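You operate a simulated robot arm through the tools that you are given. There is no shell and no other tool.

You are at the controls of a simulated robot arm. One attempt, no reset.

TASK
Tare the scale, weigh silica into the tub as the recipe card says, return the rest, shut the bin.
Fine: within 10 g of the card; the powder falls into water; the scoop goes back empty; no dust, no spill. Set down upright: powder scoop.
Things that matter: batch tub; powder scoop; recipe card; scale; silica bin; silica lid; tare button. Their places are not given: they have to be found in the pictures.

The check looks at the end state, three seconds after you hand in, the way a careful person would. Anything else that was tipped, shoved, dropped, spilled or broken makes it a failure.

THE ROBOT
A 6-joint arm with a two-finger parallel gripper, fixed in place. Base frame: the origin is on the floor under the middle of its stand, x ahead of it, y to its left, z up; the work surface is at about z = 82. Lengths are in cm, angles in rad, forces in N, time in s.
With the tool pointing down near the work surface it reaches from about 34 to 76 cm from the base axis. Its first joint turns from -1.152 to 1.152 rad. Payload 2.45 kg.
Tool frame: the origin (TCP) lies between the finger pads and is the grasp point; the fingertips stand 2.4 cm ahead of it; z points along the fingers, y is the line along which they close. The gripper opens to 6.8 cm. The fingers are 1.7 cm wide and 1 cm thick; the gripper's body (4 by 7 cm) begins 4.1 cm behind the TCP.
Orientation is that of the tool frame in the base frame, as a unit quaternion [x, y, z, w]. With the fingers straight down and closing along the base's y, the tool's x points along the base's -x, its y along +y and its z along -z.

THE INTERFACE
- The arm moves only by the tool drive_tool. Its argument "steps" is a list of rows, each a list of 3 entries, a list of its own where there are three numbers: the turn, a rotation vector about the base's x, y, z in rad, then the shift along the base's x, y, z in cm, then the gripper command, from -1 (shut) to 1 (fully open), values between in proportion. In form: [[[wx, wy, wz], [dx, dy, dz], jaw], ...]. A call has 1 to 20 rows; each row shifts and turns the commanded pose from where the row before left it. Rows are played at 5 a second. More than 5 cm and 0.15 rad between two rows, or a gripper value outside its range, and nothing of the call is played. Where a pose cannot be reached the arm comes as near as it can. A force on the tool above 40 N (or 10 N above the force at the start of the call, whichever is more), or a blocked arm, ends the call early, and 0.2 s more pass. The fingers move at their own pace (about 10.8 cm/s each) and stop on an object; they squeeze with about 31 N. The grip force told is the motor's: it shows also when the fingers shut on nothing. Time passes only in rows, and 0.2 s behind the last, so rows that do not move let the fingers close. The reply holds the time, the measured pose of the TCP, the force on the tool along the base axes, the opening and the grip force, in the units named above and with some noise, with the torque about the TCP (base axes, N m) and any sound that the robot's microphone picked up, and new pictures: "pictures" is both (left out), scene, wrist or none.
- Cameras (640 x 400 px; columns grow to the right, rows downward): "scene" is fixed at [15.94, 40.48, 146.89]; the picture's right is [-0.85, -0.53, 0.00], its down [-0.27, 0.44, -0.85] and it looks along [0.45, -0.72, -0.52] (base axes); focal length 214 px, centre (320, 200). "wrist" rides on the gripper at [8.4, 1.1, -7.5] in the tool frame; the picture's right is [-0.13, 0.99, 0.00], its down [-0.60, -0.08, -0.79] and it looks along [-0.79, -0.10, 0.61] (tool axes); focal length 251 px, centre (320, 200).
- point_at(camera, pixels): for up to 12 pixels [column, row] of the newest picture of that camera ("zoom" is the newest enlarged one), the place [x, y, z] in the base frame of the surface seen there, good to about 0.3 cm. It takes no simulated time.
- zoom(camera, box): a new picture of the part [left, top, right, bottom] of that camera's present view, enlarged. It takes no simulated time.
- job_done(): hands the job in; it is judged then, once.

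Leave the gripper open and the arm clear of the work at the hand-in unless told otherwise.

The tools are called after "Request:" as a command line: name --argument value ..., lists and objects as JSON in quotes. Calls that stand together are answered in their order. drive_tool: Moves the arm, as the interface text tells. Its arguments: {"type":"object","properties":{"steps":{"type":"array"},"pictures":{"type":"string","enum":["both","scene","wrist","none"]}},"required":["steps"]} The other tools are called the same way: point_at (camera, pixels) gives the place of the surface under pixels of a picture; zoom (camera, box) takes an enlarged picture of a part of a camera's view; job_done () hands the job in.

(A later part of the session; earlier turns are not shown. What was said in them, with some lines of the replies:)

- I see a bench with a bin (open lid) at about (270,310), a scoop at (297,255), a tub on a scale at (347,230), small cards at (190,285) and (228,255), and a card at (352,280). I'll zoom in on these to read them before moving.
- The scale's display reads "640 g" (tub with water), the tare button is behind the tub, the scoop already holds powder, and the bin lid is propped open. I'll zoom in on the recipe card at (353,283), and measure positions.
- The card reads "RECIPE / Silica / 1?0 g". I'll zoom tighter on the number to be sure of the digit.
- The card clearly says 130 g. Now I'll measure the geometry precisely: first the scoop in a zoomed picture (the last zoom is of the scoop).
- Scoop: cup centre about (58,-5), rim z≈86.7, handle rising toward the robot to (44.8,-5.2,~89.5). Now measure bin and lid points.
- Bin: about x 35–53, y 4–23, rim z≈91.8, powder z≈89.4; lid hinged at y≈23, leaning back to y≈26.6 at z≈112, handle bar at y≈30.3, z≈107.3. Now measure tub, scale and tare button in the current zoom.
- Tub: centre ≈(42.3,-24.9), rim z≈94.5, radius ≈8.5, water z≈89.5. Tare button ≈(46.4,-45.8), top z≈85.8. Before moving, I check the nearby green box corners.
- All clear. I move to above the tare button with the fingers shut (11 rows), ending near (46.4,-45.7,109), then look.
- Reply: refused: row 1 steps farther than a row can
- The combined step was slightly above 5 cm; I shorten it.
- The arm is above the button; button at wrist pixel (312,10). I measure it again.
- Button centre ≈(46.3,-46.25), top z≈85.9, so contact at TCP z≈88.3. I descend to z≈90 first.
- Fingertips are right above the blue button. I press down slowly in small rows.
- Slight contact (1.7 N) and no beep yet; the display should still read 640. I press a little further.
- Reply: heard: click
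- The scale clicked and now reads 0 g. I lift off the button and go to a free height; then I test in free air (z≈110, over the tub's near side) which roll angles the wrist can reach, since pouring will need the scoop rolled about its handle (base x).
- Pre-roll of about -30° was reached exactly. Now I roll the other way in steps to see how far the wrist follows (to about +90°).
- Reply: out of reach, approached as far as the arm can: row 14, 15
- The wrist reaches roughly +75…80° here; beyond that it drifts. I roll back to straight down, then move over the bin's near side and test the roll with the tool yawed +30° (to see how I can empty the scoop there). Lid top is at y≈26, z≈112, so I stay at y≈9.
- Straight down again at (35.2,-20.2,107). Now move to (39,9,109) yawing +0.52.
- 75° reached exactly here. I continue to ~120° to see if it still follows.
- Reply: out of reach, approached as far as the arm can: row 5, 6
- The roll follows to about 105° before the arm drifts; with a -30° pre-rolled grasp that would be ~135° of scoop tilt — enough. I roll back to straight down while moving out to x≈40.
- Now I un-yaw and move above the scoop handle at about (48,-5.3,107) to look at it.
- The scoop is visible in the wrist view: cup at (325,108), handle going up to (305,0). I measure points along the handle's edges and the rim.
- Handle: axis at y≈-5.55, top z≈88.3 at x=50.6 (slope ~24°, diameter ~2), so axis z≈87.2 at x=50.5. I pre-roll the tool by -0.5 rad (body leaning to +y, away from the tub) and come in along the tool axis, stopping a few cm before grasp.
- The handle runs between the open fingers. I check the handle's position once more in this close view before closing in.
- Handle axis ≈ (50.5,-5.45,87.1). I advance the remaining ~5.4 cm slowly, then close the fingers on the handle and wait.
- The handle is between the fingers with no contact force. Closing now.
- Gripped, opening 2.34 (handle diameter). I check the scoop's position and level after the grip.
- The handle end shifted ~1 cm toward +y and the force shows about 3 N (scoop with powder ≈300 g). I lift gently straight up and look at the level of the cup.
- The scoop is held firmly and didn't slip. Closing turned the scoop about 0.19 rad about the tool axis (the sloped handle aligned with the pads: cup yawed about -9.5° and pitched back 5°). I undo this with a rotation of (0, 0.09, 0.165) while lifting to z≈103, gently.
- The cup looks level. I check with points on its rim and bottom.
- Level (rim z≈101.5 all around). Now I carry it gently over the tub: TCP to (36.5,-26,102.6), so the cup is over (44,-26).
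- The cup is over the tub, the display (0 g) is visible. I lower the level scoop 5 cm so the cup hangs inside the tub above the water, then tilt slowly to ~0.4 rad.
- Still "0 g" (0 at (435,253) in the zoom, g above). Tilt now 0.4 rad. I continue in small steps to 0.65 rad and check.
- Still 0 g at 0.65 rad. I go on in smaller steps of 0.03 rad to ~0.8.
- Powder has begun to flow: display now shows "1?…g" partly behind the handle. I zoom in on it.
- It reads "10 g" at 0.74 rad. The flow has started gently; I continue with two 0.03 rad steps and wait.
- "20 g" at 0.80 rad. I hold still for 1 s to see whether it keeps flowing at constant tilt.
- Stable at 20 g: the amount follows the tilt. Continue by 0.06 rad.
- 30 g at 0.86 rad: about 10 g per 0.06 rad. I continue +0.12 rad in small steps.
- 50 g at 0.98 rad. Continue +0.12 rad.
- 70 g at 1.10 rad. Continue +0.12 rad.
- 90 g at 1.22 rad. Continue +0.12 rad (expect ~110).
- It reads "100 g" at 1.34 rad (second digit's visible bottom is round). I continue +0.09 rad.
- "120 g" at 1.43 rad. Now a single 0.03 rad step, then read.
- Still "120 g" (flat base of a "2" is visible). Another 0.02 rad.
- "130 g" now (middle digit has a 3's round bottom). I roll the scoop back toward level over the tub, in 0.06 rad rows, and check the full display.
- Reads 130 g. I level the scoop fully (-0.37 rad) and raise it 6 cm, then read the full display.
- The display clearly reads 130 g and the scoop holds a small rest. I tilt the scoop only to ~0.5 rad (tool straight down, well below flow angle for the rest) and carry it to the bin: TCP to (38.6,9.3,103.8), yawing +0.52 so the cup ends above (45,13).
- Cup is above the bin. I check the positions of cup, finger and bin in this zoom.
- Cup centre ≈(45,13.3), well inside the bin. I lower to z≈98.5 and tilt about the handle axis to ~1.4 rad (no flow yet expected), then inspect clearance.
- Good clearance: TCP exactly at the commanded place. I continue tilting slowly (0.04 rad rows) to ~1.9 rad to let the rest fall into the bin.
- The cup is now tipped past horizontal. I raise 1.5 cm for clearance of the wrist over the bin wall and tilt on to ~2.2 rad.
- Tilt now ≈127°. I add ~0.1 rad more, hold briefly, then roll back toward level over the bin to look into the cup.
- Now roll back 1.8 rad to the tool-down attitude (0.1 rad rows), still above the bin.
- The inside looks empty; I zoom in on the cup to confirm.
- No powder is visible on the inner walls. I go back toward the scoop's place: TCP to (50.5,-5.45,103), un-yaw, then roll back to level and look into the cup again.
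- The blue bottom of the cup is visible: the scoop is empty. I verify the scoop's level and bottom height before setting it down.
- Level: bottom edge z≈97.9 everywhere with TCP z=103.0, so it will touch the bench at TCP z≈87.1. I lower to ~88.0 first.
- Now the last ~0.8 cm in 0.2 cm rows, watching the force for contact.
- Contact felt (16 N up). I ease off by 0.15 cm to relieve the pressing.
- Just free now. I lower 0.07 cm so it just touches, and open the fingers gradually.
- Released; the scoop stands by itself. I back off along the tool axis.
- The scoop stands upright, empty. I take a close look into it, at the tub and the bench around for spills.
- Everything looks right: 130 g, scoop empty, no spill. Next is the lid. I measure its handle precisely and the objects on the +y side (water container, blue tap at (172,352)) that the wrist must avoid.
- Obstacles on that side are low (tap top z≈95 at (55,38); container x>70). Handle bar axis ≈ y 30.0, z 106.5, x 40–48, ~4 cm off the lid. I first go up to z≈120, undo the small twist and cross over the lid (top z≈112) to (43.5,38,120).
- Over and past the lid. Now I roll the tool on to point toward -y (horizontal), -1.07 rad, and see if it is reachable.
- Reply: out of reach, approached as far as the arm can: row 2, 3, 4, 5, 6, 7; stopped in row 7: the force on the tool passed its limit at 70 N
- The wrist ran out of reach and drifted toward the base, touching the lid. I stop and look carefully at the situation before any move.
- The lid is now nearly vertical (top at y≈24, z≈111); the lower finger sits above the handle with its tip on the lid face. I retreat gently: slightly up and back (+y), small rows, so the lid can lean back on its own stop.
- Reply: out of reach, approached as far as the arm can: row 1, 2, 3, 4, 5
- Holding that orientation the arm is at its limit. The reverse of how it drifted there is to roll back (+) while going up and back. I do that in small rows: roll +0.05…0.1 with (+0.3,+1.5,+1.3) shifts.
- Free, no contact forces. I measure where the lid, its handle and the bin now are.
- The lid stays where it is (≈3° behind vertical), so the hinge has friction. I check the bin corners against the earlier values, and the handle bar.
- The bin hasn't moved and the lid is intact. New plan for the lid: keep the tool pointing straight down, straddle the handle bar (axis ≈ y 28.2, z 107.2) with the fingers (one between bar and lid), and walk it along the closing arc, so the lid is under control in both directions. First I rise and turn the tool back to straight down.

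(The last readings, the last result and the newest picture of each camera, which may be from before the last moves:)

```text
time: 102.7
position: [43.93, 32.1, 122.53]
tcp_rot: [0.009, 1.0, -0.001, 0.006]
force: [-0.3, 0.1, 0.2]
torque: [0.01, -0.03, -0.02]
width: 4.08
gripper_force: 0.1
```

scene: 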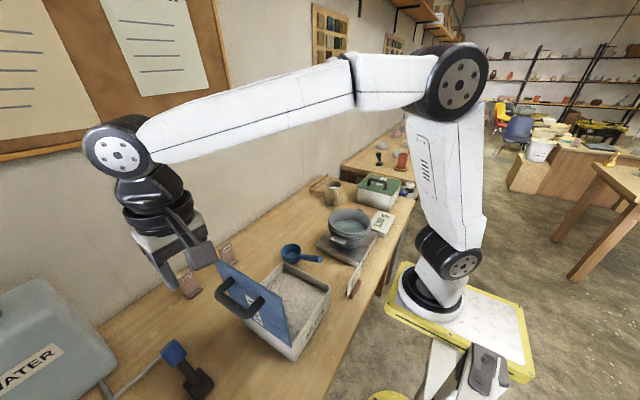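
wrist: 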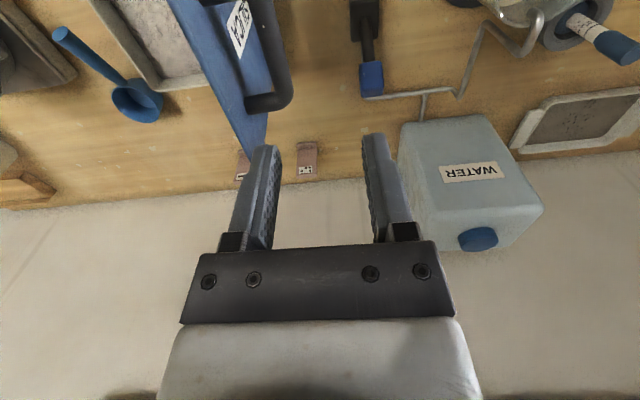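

Tool is straight down again. I measure the bar and lid edge in the wrist picture (bar runs from (262,0) to (285,95), lid edge left of it).

Request:
zoom --camera "wrist" --box '[160, 0, 320, 160]'

Request:
point_at --camera "wrist" --pixels '[[270, 20], [276, 50], [283, 85], [264, 103], [250, 100], [253, 130], [225, 80], [200, 30], [240, 70], [230, 30], [262, 60], [292, 60]]'

```text
2.50 times, centred on (240, 80) of wrist
```

zoom: 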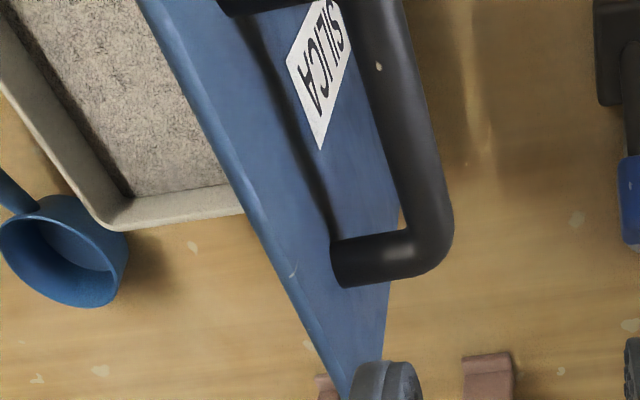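

```text
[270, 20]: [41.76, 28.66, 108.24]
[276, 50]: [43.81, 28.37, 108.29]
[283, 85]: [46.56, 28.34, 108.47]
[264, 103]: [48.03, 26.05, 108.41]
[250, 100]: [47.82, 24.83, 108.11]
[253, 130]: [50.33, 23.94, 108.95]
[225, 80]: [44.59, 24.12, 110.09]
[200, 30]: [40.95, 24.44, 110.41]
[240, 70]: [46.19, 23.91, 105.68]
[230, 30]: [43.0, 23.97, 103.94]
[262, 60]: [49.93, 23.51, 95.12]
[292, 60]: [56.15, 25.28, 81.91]
```

Bar: top z≈108.4 at y≈28.35, diameter ≈2 → axis ≈(y 28.3, z 107.4); lid face at y≈24. I descend over it with 3.8 cm opening to TCP z≈108.3.

Request:
drive_tool --steps '[[[0, 0, 0], [0, -1.9, -3.5], 0.12], [[0, 0, 0], [0.05, -1.9, -3.5], 0.12], [[0, 0, 0], [0, 0, -2.0], 0.12], [[0, 0, 0], [0, 0, -2.0], 0.12], [[0, 0, 0], [0, 0, 0], 0.12]]'

Request:
zoom --camera "wrist" --box '[200, 0, 440, 250]'

```text
time: 103.9
position: [43.96, 28.31, 111.5]
tcp_rot: [0.009, 1.0, -0.002, 0.006]
force: [0.3, 0.3, 0.0]
torque: [0.0, -0.04, 0.0]
width: 3.83
gripper_force: 0.1
```

scene: 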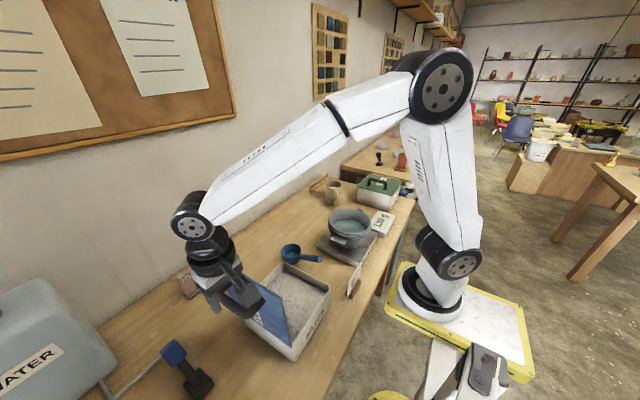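
wrist: 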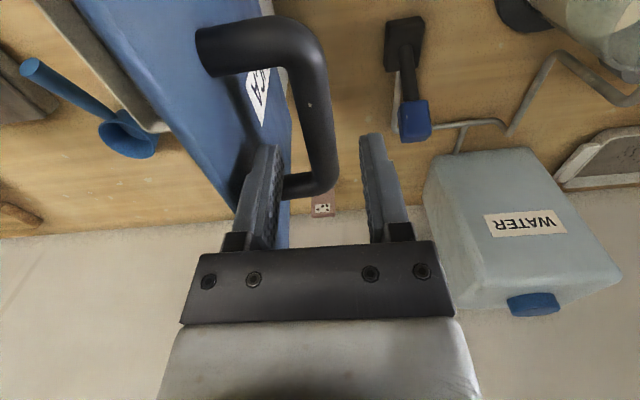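

```text
1.60 times, centred on (320, 125) of wrist
```

zoom: 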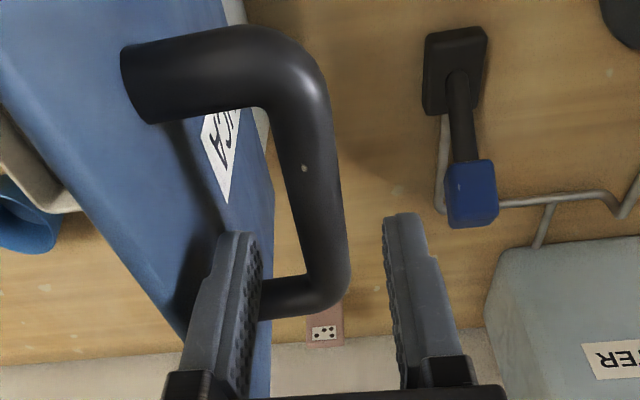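

The bar is centred between the fingertips. I lower the last 3.2 cm slowly.

Request:
drive_tool --steps '[[[0, 0, 0], [0, 0, -1.0], 0.12], [[0, 0, 0], [0, 0, -1.0], 0.12], [[0, 0, 0], [0, 0, -0.7], 0.12], [[0, 0, 0], [0, 0, -0.5], 0.12], [[0, 0, 0], [0, 0, 0], 0.12]]'

Request:
zoom --camera "wrist" --box '[200, 0, 440, 250]'

Request:
zoom --camera "scene" --box '[180, 210, 340, 360]'

```text
time: 105.1
position: [43.94, 28.14, 108.34]
tcp_rot: [0.008, 1.0, -0.001, 0.006]
force: [0.1, -0.2, 0.0]
torque: [-0.02, 0.0, -0.01]
width: 3.79
gripper_force: 0.1
```

scene: 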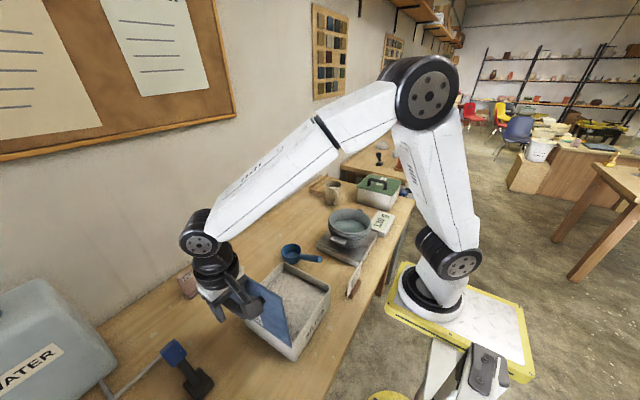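
wrist: 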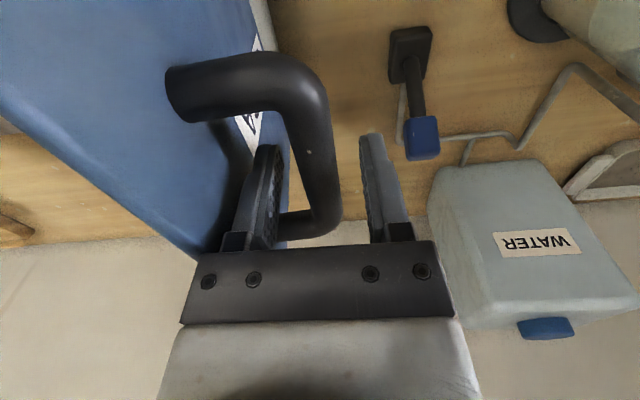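

```text
1.60 times, centred on (320, 125) of wrist
```

zoom: 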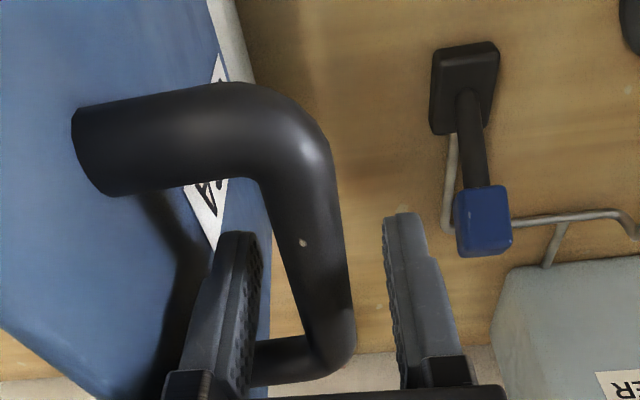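

```text
2.67 times, centred on (260, 285) of scene
```

zoom: 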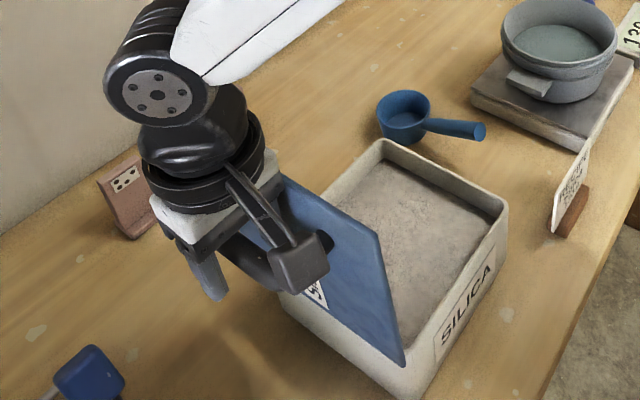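

The bar is caged between the fingers without contact. I narrow the cage to ~2.7 cm and walk the first 20° of the arc toward closing (5 rows of ~1.1 cm), then check.

Request:
drive_tool --steps '[[[0, 0, 0], [0, 0.1, 0], -0.05], [[0, 0, 0], [0, 0, 0], -0.2], [[0, 0, 0], [0, 0, 0], -0.2], [[0, 0, 0], [0, -1.05, 0.32], -0.2], [[0, 0, 0], [0, -1.07, 0.25], -0.2], [[0, 0, 0], [0, -1.09, 0.17], -0.2], [[0, 0, 0], [0, -1.1, 0.1], -0.2], [[0, 0, 0], [0, -1.1, 0.02], -0.2], [[0, 0, 0], [0, 0, 0], -0.2]]'

Request:
zoom --camera "scene" --box '[180, 210, 340, 360]'

```text
time: 107.1
position: [43.97, 22.88, 109.25]
tcp_rot: [0.009, 1.0, -0.002, 0.006]
force: [-0.8, -0.1, 0.0]
torque: [-0.02, 0.03, -0.02]
width: 2.73
gripper_force: 0.4
```

scene: 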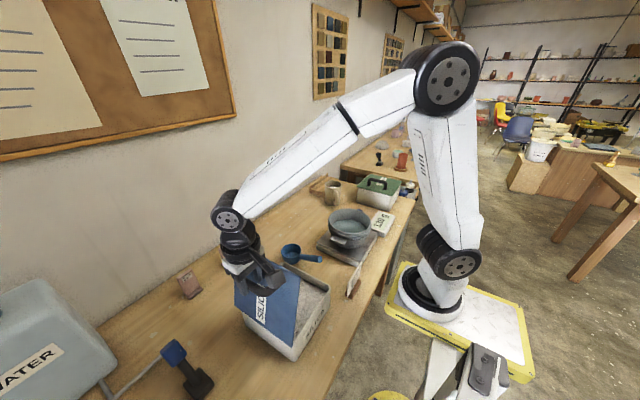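
wrist: 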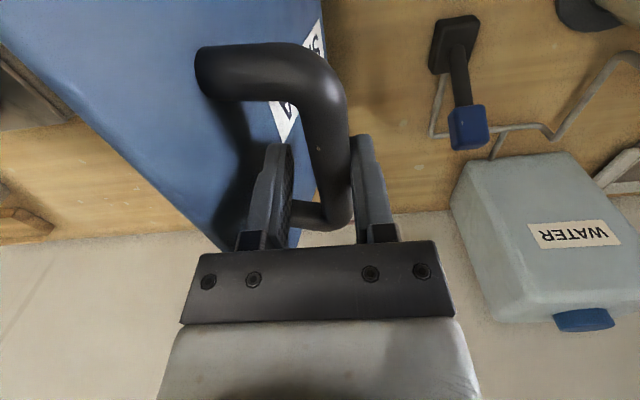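

```text
2.67 times, centred on (260, 285) of scene
```

zoom: 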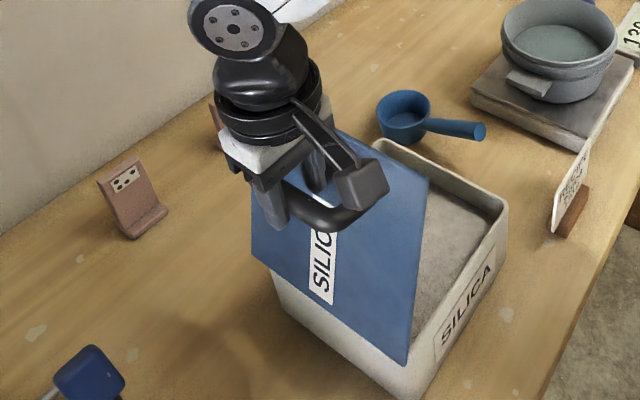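

The lid follows smoothly (≈17° past vertical), forces ~0. Continue the arc to ~52°.

Request:
drive_tool --steps '[[[0, 0, 0], [0, -1.09, -0.06], -0.2], [[0, 0, 0], [0, -1.1, -0.13], -0.2], [[0, 0, 0], [0, -1.08, -0.21], -0.2], [[0, 0, 0], [0, -1.06, -0.28], -0.2], [[0, 0, 0], [0, -1.04, -0.36], -0.2], [[0, 0, 0], [0, 0, 0], -0.2]]'

Request:
zoom --camera "wrist" --box '[180, 0, 440, 250]'

Request:
point_at --camera "wrist" --pixels '[[325, 100], [335, 150], [330, 130], [200, 100], [150, 150], [260, 60]]'

```text
time: 108.5
position: [44.03, 17.46, 108.09]
tcp_rot: [0.009, 1.0, -0.001, 0.005]
force: [-0.8, -0.1, -0.5]
torque: [0.04, -0.04, 0.0]
width: 2.74
gripper_force: 0.1
```

scene: 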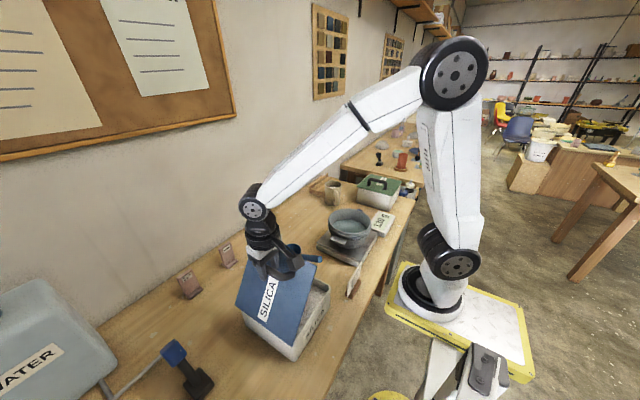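
wrist: 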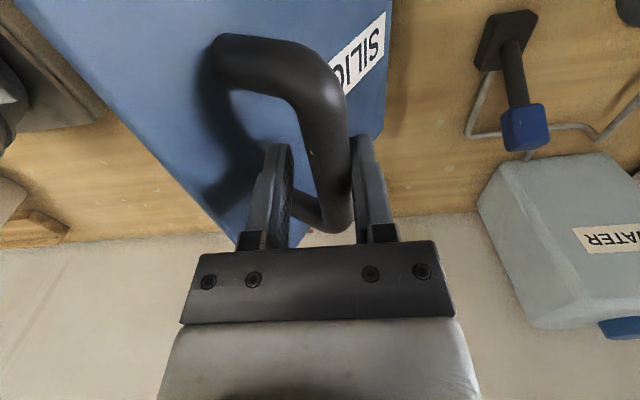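

```text
1.60 times, centred on (310, 125) of wrist
```

zoom: 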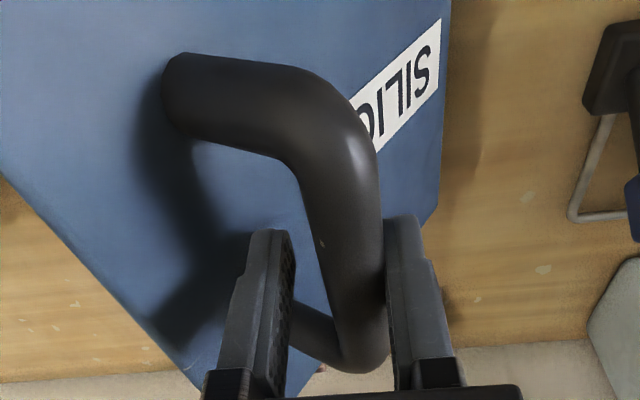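

```text
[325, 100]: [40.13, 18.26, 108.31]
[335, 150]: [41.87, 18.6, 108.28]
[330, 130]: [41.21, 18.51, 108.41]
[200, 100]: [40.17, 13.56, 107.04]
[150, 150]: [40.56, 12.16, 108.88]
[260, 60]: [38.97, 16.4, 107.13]
```

Bar still within the cage (bar axis ≈0.75 below TCP), pushed gently by the rear finger. Continue to ~60°.

Request:
drive_tool --steps '[[[0, 0, 0], [0, -1.01, -0.43], -0.2], [[0, 0, 0], [0, -0.98, -0.5], -0.2], [[0, 0, 0], [0, -0.95, -0.56], -0.2], [[0, 0, 0], [0, -0.9, -0.63], -0.2], [[0, 0, 0], [0, -0.85, -0.69], -0.2], [[0, 0, 0], [0, 0, 0], -0.2]]'

Request:
zoom --camera "wrist" --box '[180, 0, 440, 250]'

Request:
zoom --camera "scene" --box '[200, 220, 350, 360]'

```text
time: 109.9
position: [43.96, 12.89, 105.32]
tcp_rot: [0.008, 1.0, -0.001, 0.006]
force: [0.5, 0.6, 0.3]
torque: [0.02, -0.02, 0.01]
width: 2.74
gripper_force: 0.0
```

scene: 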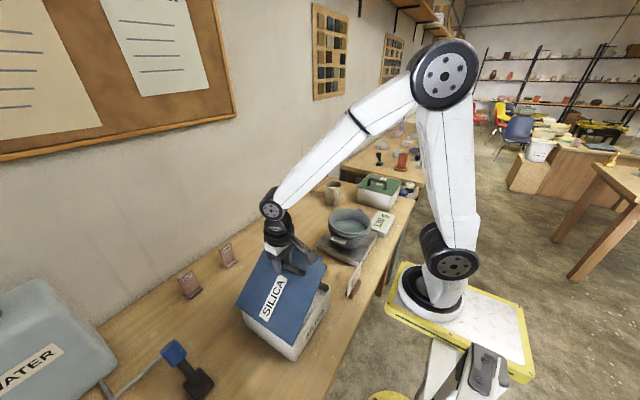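
wrist: 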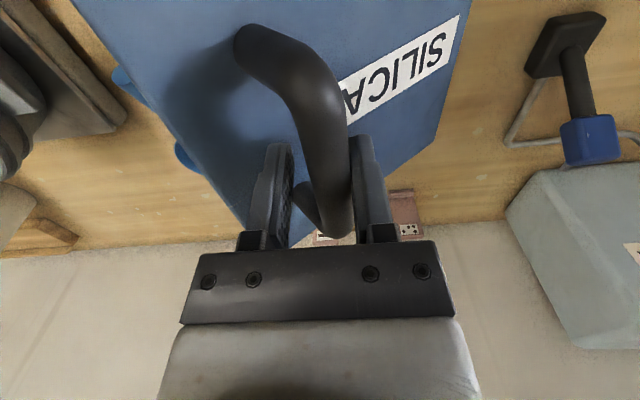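

```text
1.60 times, centred on (310, 125) of wrist
```

zoom: 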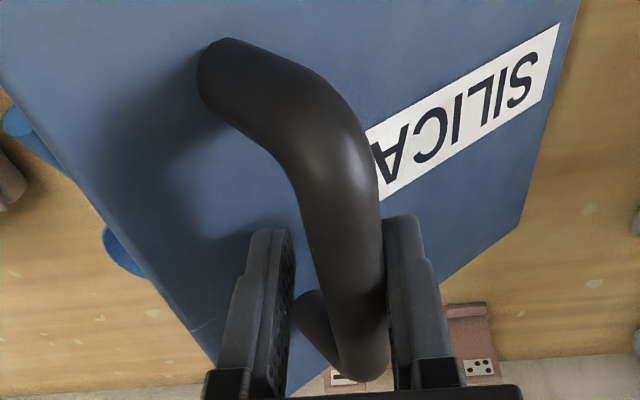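

```text
2.86 times, centred on (275, 290) of scene
```

zoom: 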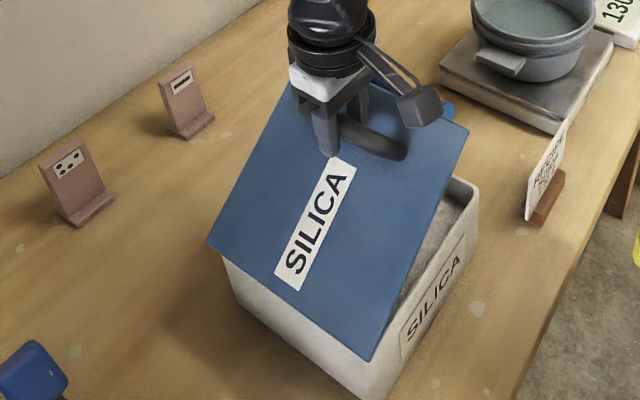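

The lid is at ~57°. The bar still touches the rear finger, so the hinge seems to brake the lid. I hold 1 s to see whether the lid sinks by itself, and measure the bar height.

Request:
drive_tool --steps '[[[0, 0, 0], [0, 0, 0], -0.2], [[0, 0, 0], [0, 0, 0], -0.2], [[0, 0, 0], [0, 0, 0], -0.2], [[0, 0, 0], [0, 0, 0], -0.2], [[0, 0, 0], [0, 0, 0], -0.2]]' --pictures "wrist"

Request:
point_at --camera "wrist" --pixels '[[335, 110], [335, 150], [338, 180], [310, 60], [270, 40], [200, 150], [420, 60], [170, 100]]'

```text
time: 111.1
position: [44.01, 12.82, 105.19]
tcp_rot: [0.009, 1.0, -0.002, 0.007]
force: [-0.3, -0.6, 0.1]
torque: [0.01, -0.03, 0.01]
width: 2.71
gripper_force: 0.0
```

wrist: 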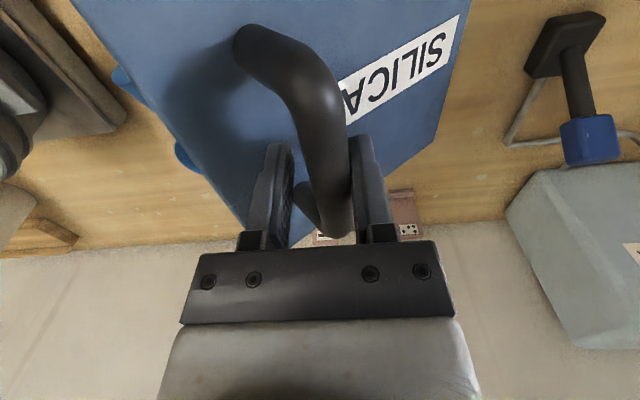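

```text
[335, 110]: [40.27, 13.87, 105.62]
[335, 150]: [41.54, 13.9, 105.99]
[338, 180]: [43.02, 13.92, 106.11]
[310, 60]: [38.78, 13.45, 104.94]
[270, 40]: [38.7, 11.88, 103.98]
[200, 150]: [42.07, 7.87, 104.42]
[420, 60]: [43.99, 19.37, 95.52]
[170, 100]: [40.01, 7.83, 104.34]
```

The lid stays put by itself (hinge friction) – no slam danger. Lid is ≈52° down from vertical. Continue along the arc for the next ~20°.

Request:
drive_tool --steps '[[[0, 0, 0], [0, -0.84, -0.72], -0.2], [[0, 0, 0], [0, -0.8, -0.78], -0.2], [[0, 0, 0], [0, -0.74, -0.83], -0.2], [[0, 0, 0], [0, -0.68, -0.89], -0.2], [[0, 0, 0], [0, -0.61, -0.92], -0.2], [[0, 0, 0], [0, 0, 0], -0.2]]'

Request:
point_at --camera "wrist" --pixels '[[335, 110], [335, 150], [338, 180], [310, 60], [270, 40], [200, 150], [230, 100], [170, 100]]'

Request:
zoom --camera "scene" --box '[200, 220, 350, 360]'

```text
time: 112.5
position: [44.06, 9.24, 101.26]
tcp_rot: [0.008, 1.0, -0.002, 0.006]
force: [0.0, 0.5, 0.0]
torque: [0.02, 0.0, 0.03]
width: 2.71
gripper_force: 0.4
```

scene: 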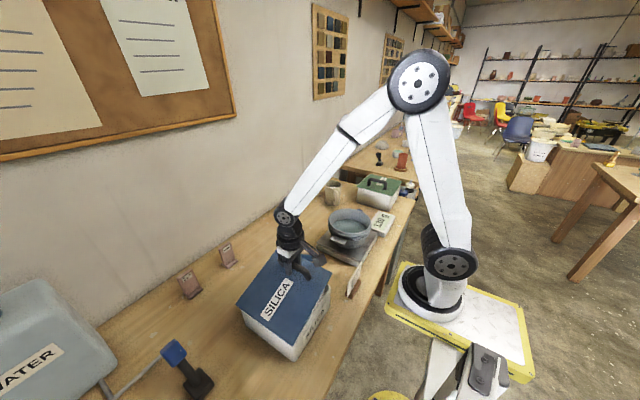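
wrist: 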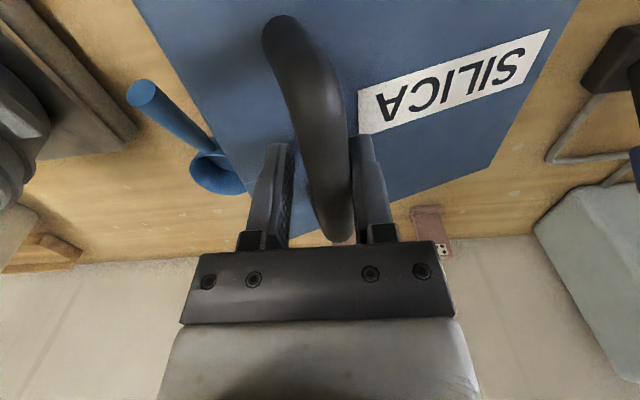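

```text
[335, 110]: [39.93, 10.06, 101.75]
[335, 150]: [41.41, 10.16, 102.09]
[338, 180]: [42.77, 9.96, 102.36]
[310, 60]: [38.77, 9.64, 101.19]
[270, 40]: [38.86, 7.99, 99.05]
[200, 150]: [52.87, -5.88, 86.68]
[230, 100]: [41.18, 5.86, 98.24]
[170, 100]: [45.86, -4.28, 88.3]
```

```text
2.86 times, centred on (275, 290) of scene
```

zoom: 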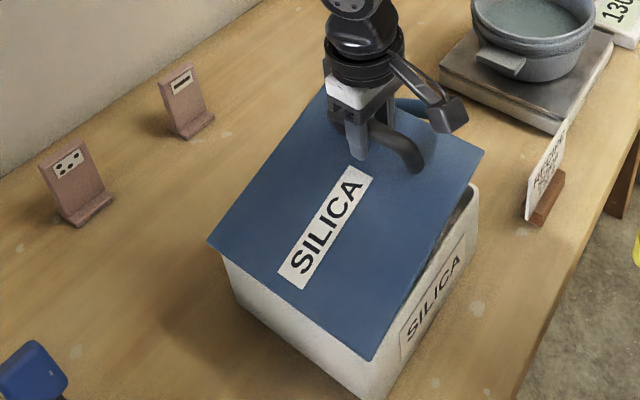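

Lid at ~72°, forces ~0. I continue the arc another ~12°.

Request:
drive_tool --steps '[[[0, 0, 0], [0, -0.55, -0.9], -0.2], [[0, 0, 0], [0, -0.49, -0.95], -0.2], [[0, 0, 0], [0, -0.41, -0.95], -0.2], [[0, 0, 0], [0, 0, 0], -0.2]]'

Request:
point_at --camera "wrist" --pixels '[[335, 110], [335, 150], [338, 180], [310, 60], [230, 100], [220, 60], [250, 30]]'

Request:
zoom --camera "scene" --box '[200, 220, 350, 360]'

```text
time: 113.5
position: [44.01, 7.66, 98.35]
tcp_rot: [0.01, 1.0, -0.002, 0.005]
force: [0.3, 0.3, -0.1]
torque: [0.01, -0.01, -0.02]
width: 2.74
gripper_force: 0.0
```

scene: 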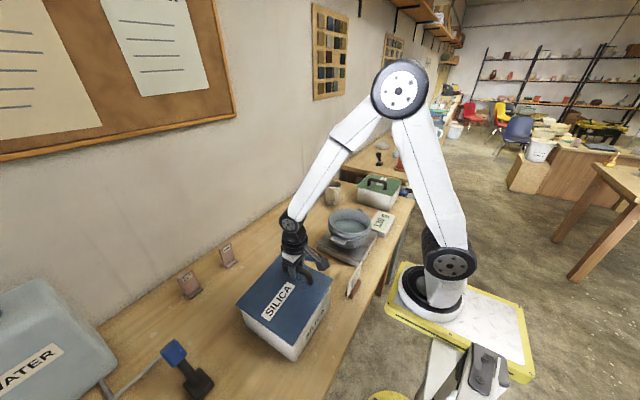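
wrist: 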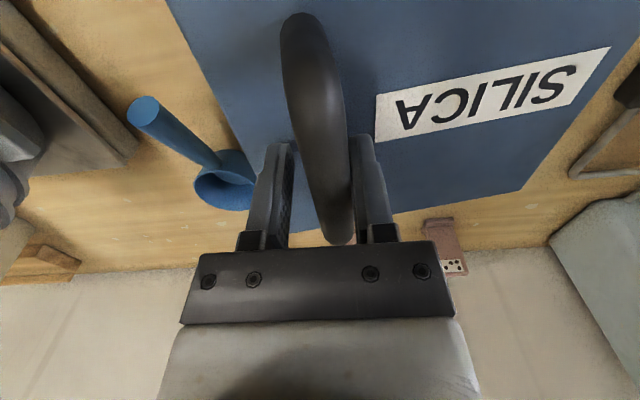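

```text
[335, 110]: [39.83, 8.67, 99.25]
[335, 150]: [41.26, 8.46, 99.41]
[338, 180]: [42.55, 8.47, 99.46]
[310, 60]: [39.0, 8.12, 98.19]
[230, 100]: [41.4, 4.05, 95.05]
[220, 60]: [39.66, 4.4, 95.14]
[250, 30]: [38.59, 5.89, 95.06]
```

```text
2.86 times, centred on (275, 290) of scene
```

zoom: 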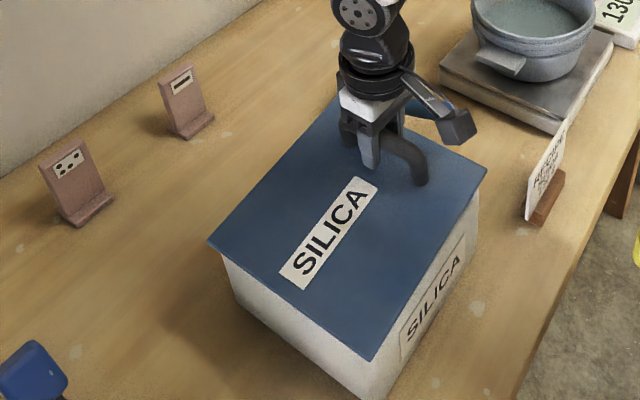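

Only ~6° left (free edge z≈95, bar top z≈99.4). Continue the arc end: two more small rows.

Request:
drive_tool --steps '[[[0, 0, 0], [0, -0.25, -0.7], -0.2], [[0, 0, 0], [0, -0.2, -0.6], -0.2], [[0, 0, 0], [0, -0.1, -0.4], -0.2], [[0, 0, 0], [0, 0, 0], -0.2]]'

Request:
point_at --camera "wrist" --pixels '[[335, 110], [335, 150], [338, 180], [310, 60], [230, 100], [240, 60], [250, 30], [500, 150]]'

Request:
zoom --camera "scene" --box '[200, 220, 350, 360]'

```text
time: 114.5
position: [43.95, 7.13, 96.72]
tcp_rot: [0.009, 1.0, -0.002, 0.006]
force: [-0.4, 0.0, 0.4]
torque: [0.0, -0.01, -0.03]
width: 2.74
gripper_force: 0.8
```

scene: 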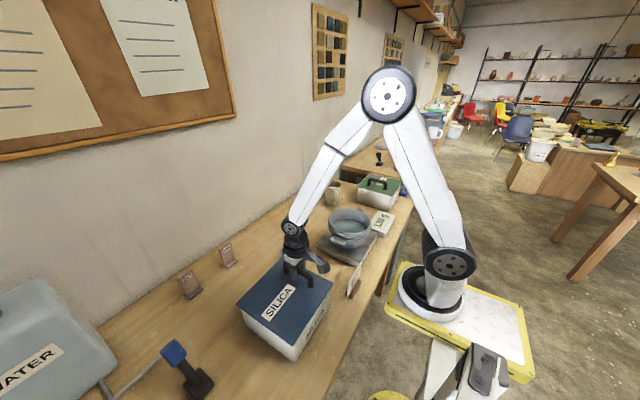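
wrist: 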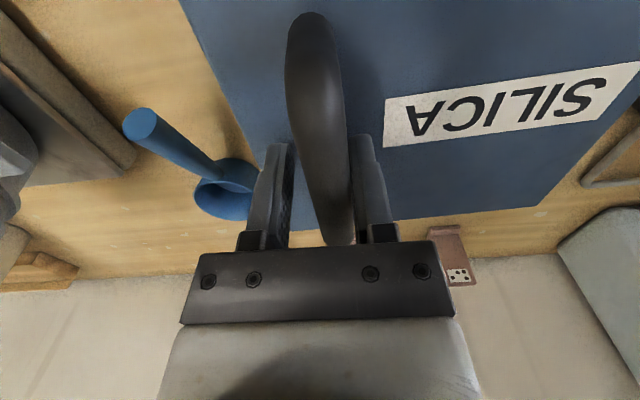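

```text
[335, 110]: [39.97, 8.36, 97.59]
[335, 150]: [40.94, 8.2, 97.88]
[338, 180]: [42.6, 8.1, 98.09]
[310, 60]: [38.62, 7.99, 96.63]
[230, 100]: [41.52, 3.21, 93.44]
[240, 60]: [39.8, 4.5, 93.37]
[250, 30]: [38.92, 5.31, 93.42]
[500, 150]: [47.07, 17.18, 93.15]
```

```text
2.86 times, centred on (275, 290) of scene
```

zoom: 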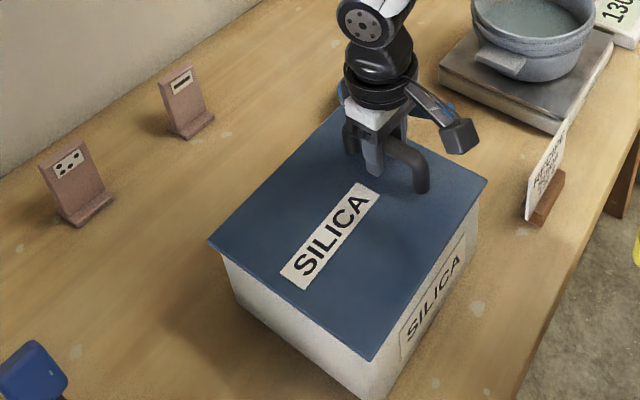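

The lid is practically shut (face z≈93.4 at the front, 93.15 at the back). I open the fingers, rise, close them, and gently press on the top of the handle to make sure that it is fully seated.

Request:
drive_tool --steps '[[[0, 0, 0], [0, 0.3, 0], 0.1], [[0, 0, 0], [0, 0.2, 0], 0.15], [[0, 0, 0], [0, 0, 1.0], 0.15], [[0, 0, 0], [0, 0, 2.0], 0.15], [[0, 0, 0], [0, 0, 2.5], 0.15], [[0, 0, 0], [0, 0.4, 0.5], -1], [[0, 0, 0], [0, 0, 0], -1], [[0, 0, 0], [0, 0, 0], -1]]'

Request:
zoom --camera "scene" --box '[230, 240, 350, 350]'

Request:
point_at --camera "wrist" --pixels '[[315, 60], [318, 90], [290, 60], [340, 60], [250, 60], [230, 120], [480, 100], [560, 60]]'

```text
time: 116.3
position: [44.04, 8.05, 102.81]
tcp_rot: [0.009, 1.0, -0.002, 0.006]
force: [-0.1, -0.3, 0.4]
torque: [0.03, 0.0, 0.0]
width: 0.04
gripper_force: 23.5
```

scene: 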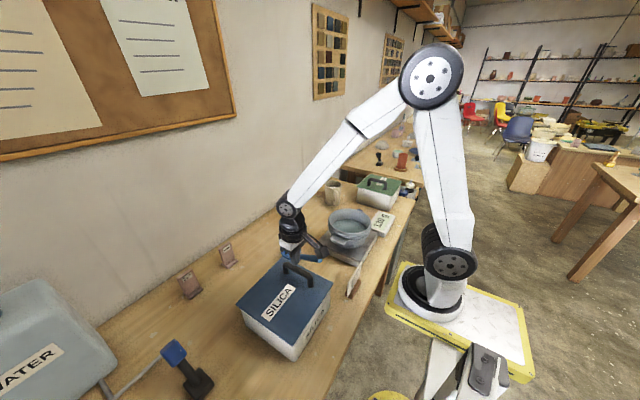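
wrist: 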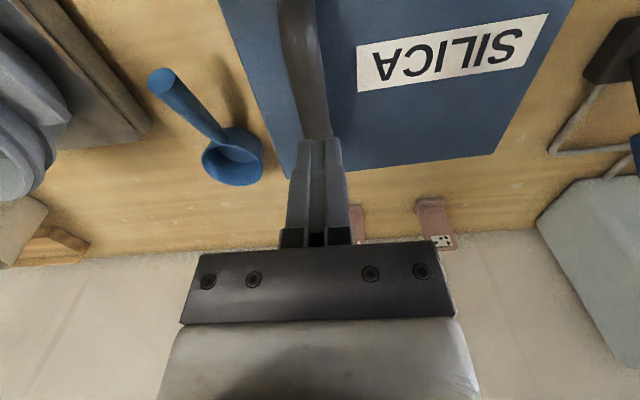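

```text
3.64 times, centred on (290, 295) of scene
```

zoom: 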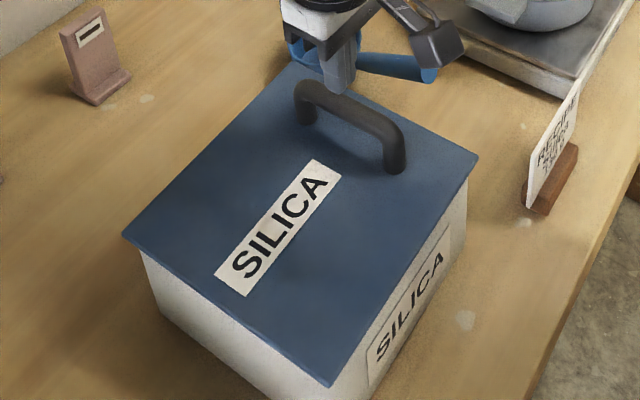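

```text
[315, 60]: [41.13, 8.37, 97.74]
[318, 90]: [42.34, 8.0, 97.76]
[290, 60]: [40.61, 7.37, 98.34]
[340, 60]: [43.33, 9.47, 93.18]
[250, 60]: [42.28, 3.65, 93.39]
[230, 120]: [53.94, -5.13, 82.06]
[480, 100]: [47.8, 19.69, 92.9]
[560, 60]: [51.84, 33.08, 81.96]
```

The face still rises ~0.5 cm toward the front (93.4 vs 92.9), maybe 1–2° open. I press gently on the handle top (z≈98.1, y≈7.7) with the shut fingers.

Request:
drive_tool --steps '[[[0, 0, 0], [0, -0.3, -1.0], -1], [[0, 0, 0], [0, 0, -0.7], -1], [[0, 0, 0], [0, 0, -0.3], -1], [[0, 0, 0], [0, 0, -0.2], -1], [[0, 0, 0], [0, 0, -0.2], -1], [[0, 0, 0], [0, 0, 0], -1]]' --pictures "none"

```text
time: 117.7
position: [43.97, 7.76, 100.21]
tcp_rot: [0.009, 1.0, -0.002, 0.006]
force: [-0.1, 0.0, -0.6]
torque: [0.01, -0.01, -0.05]
width: 0.0
gripper_force: 23.5
```

No contact yet (tips at z≈97.8). I go on in 0.2 cm rows.

Request:
drive_tool --steps '[[[0, 0, 0], [0, 0, -0.2], -1], [[0, 0, 0], [0, 0, -0.2], -1], [[0, 0, 0], [0, 0, 0], -1]]' --pictures "wrist"

Request:
point_at --camera "wrist" --pixels '[[315, 60], [318, 90], [290, 60], [340, 60], [250, 60], [260, 120], [480, 100], [300, 30]]'

```text
time: 118.5
position: [44.06, 7.7, 99.96]
tcp_rot: [0.008, 1.0, -0.001, 0.007]
force: [-2.5, -6.4, 16.6]
torque: [-0.16, 0.22, 0.05]
width: 0.01
gripper_force: 23.5
```

wrist: 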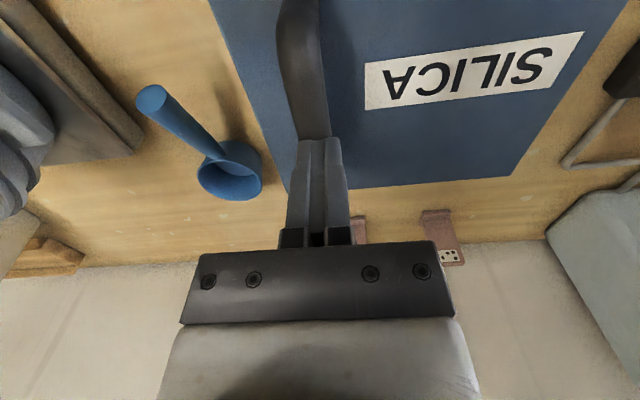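

```text
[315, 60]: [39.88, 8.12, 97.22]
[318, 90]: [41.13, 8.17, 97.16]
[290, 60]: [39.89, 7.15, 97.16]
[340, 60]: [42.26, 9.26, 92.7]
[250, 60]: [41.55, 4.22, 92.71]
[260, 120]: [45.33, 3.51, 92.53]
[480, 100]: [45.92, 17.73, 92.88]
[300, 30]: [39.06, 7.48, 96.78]
```

Firm resistance (≈17 N) and the lid face is level now (92.5–92.9 everywhere): the bin is shut. I lift off straight up.

Request:
drive_tool --steps '[[[0, 0, 0], [0, 0, 0.5], -1], [[0, 0, 0], [0, 0, 1.0], -1], [[0, 0, 0], [0, 0, 2.5], -1], [[0, 0, 0], [0, 0, 4.0], -1], [[0, 0, 0], [0, 0, 4.0], 0.5], [[0, 0, 0], [0, 0, 4.0], 1], [[0, 0, 0], [0, 0, 4.0], 1], [[0, 0, 0], [0, 0, 4.0], 1], [[0, 0, 0], [0, 0, 0], 1]]'

Request:
zoom --camera "scene" --box '[180, 160, 440, 370]'

Request:
zoom --camera "scene" --box '[230, 240, 350, 360]'

```text
time: 120.5
position: [44.07, 7.8, 123.91]
tcp_rot: [0.008, 1.0, -0.001, 0.006]
force: [-0.2, 0.1, -0.4]
torque: [-0.03, 0.03, 0.01]
width: 6.79
gripper_force: 0.1
```

scene: 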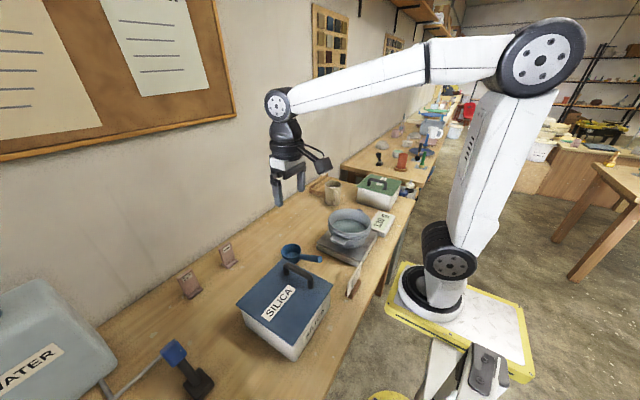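
wrist: 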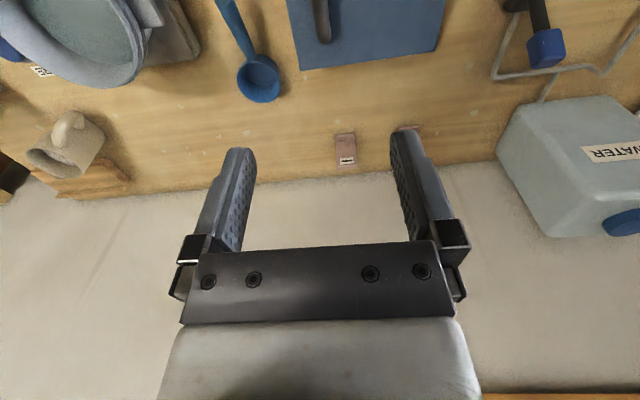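

```text
1.90 times, centred on (310, 265) of scene
```

zoom: 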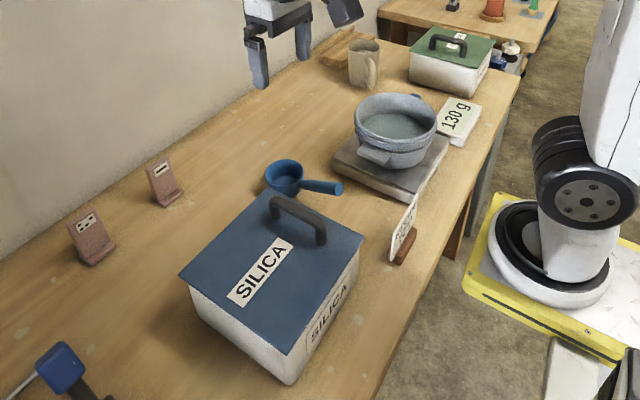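

```text
3.33 times, centred on (290, 300) of scene
```

zoom: 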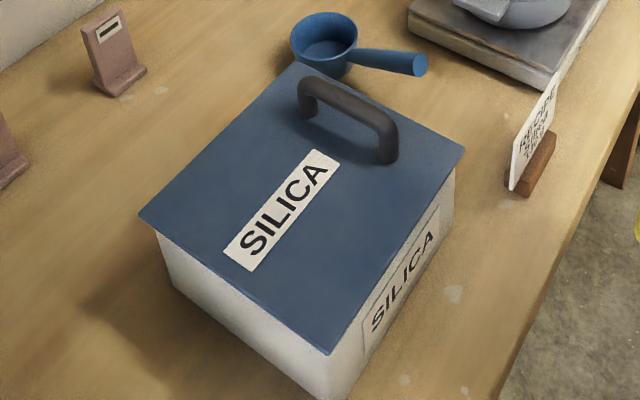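

Lid closed, display 130 g, scoop upright. I verify lid corners, scoop and scale reading once more.

Request:
point_at --camera "zoom" --pixels '[[145, 215], [295, 70], [455, 152], [328, 345], [300, 250], [250, 180], [400, 190], [330, 398], [420, 65], [322, 45]]'

Request:
zoom --camera "scene" --box '[310, 185, 410, 255]'

Request:
zoom --camera "wrist" --box '[200, 0, 460, 170]'

```text
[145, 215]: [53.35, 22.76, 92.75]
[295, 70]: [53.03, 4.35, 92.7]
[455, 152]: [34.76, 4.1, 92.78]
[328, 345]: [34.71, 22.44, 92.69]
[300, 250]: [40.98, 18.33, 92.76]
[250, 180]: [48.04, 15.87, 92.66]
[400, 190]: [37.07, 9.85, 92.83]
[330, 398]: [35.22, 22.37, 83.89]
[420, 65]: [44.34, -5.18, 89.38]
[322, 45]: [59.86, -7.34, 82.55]
```

```text
5.71 times, centred on (360, 220) of scene
```

zoom: 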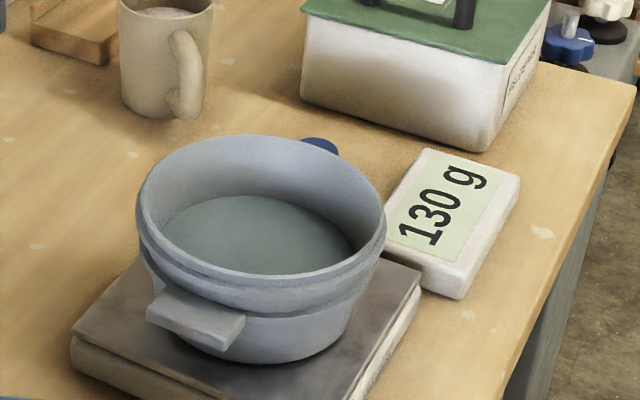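

```text
2.35 times, centred on (330, 85) of wrist
```

zoom: 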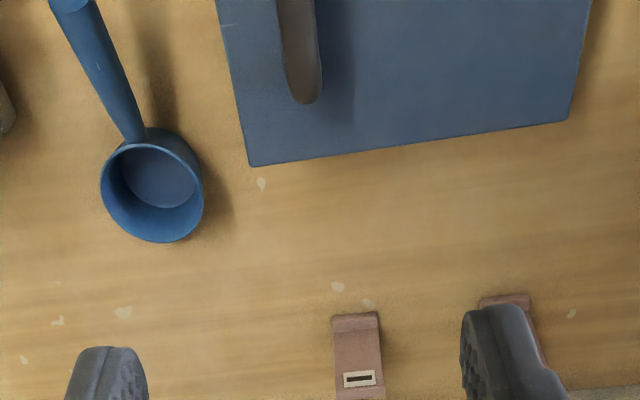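

The lid lies flat (all corners z≈92.7) and the scoop is upright and empty in its old place. The display shows 130 g as the card asks, the bench is clean, and the gripper is open and clear above the work. I hand in.

Request:
job_done

```text
The job is handed in.
```

The job is handed in. The scale shows 130 g in the tub, as the recipe card asks, and the silica bin is shut.

- **Weighing:** I tared the scale to 0 g, then poured slowly into the water from inside the tub. The display seems to move in 10 g steps, so the true amount is probably between about 125 and 135 g, within your 10 g limit.
- **Rest of the silica:** I emptied the scoop back into the bin and set it down upright in its old place. The last pictures show it clean inside, and I saw no powder on the bench.
- **Lid:** I lowered it by its handle and pressed it down. All four corners sit level.
- **What went wrong:** while I was lining up for the lid, the arm ran out of reach and drifted into the lid and its handle at about 70 N. That pushed the lid from leaning back to nearly upright. I stopped and freed the gripper. The bin's corners had not moved measurably, and I saw no damage.

At the hand-in the gripper was open and the arm was clear above the bench.
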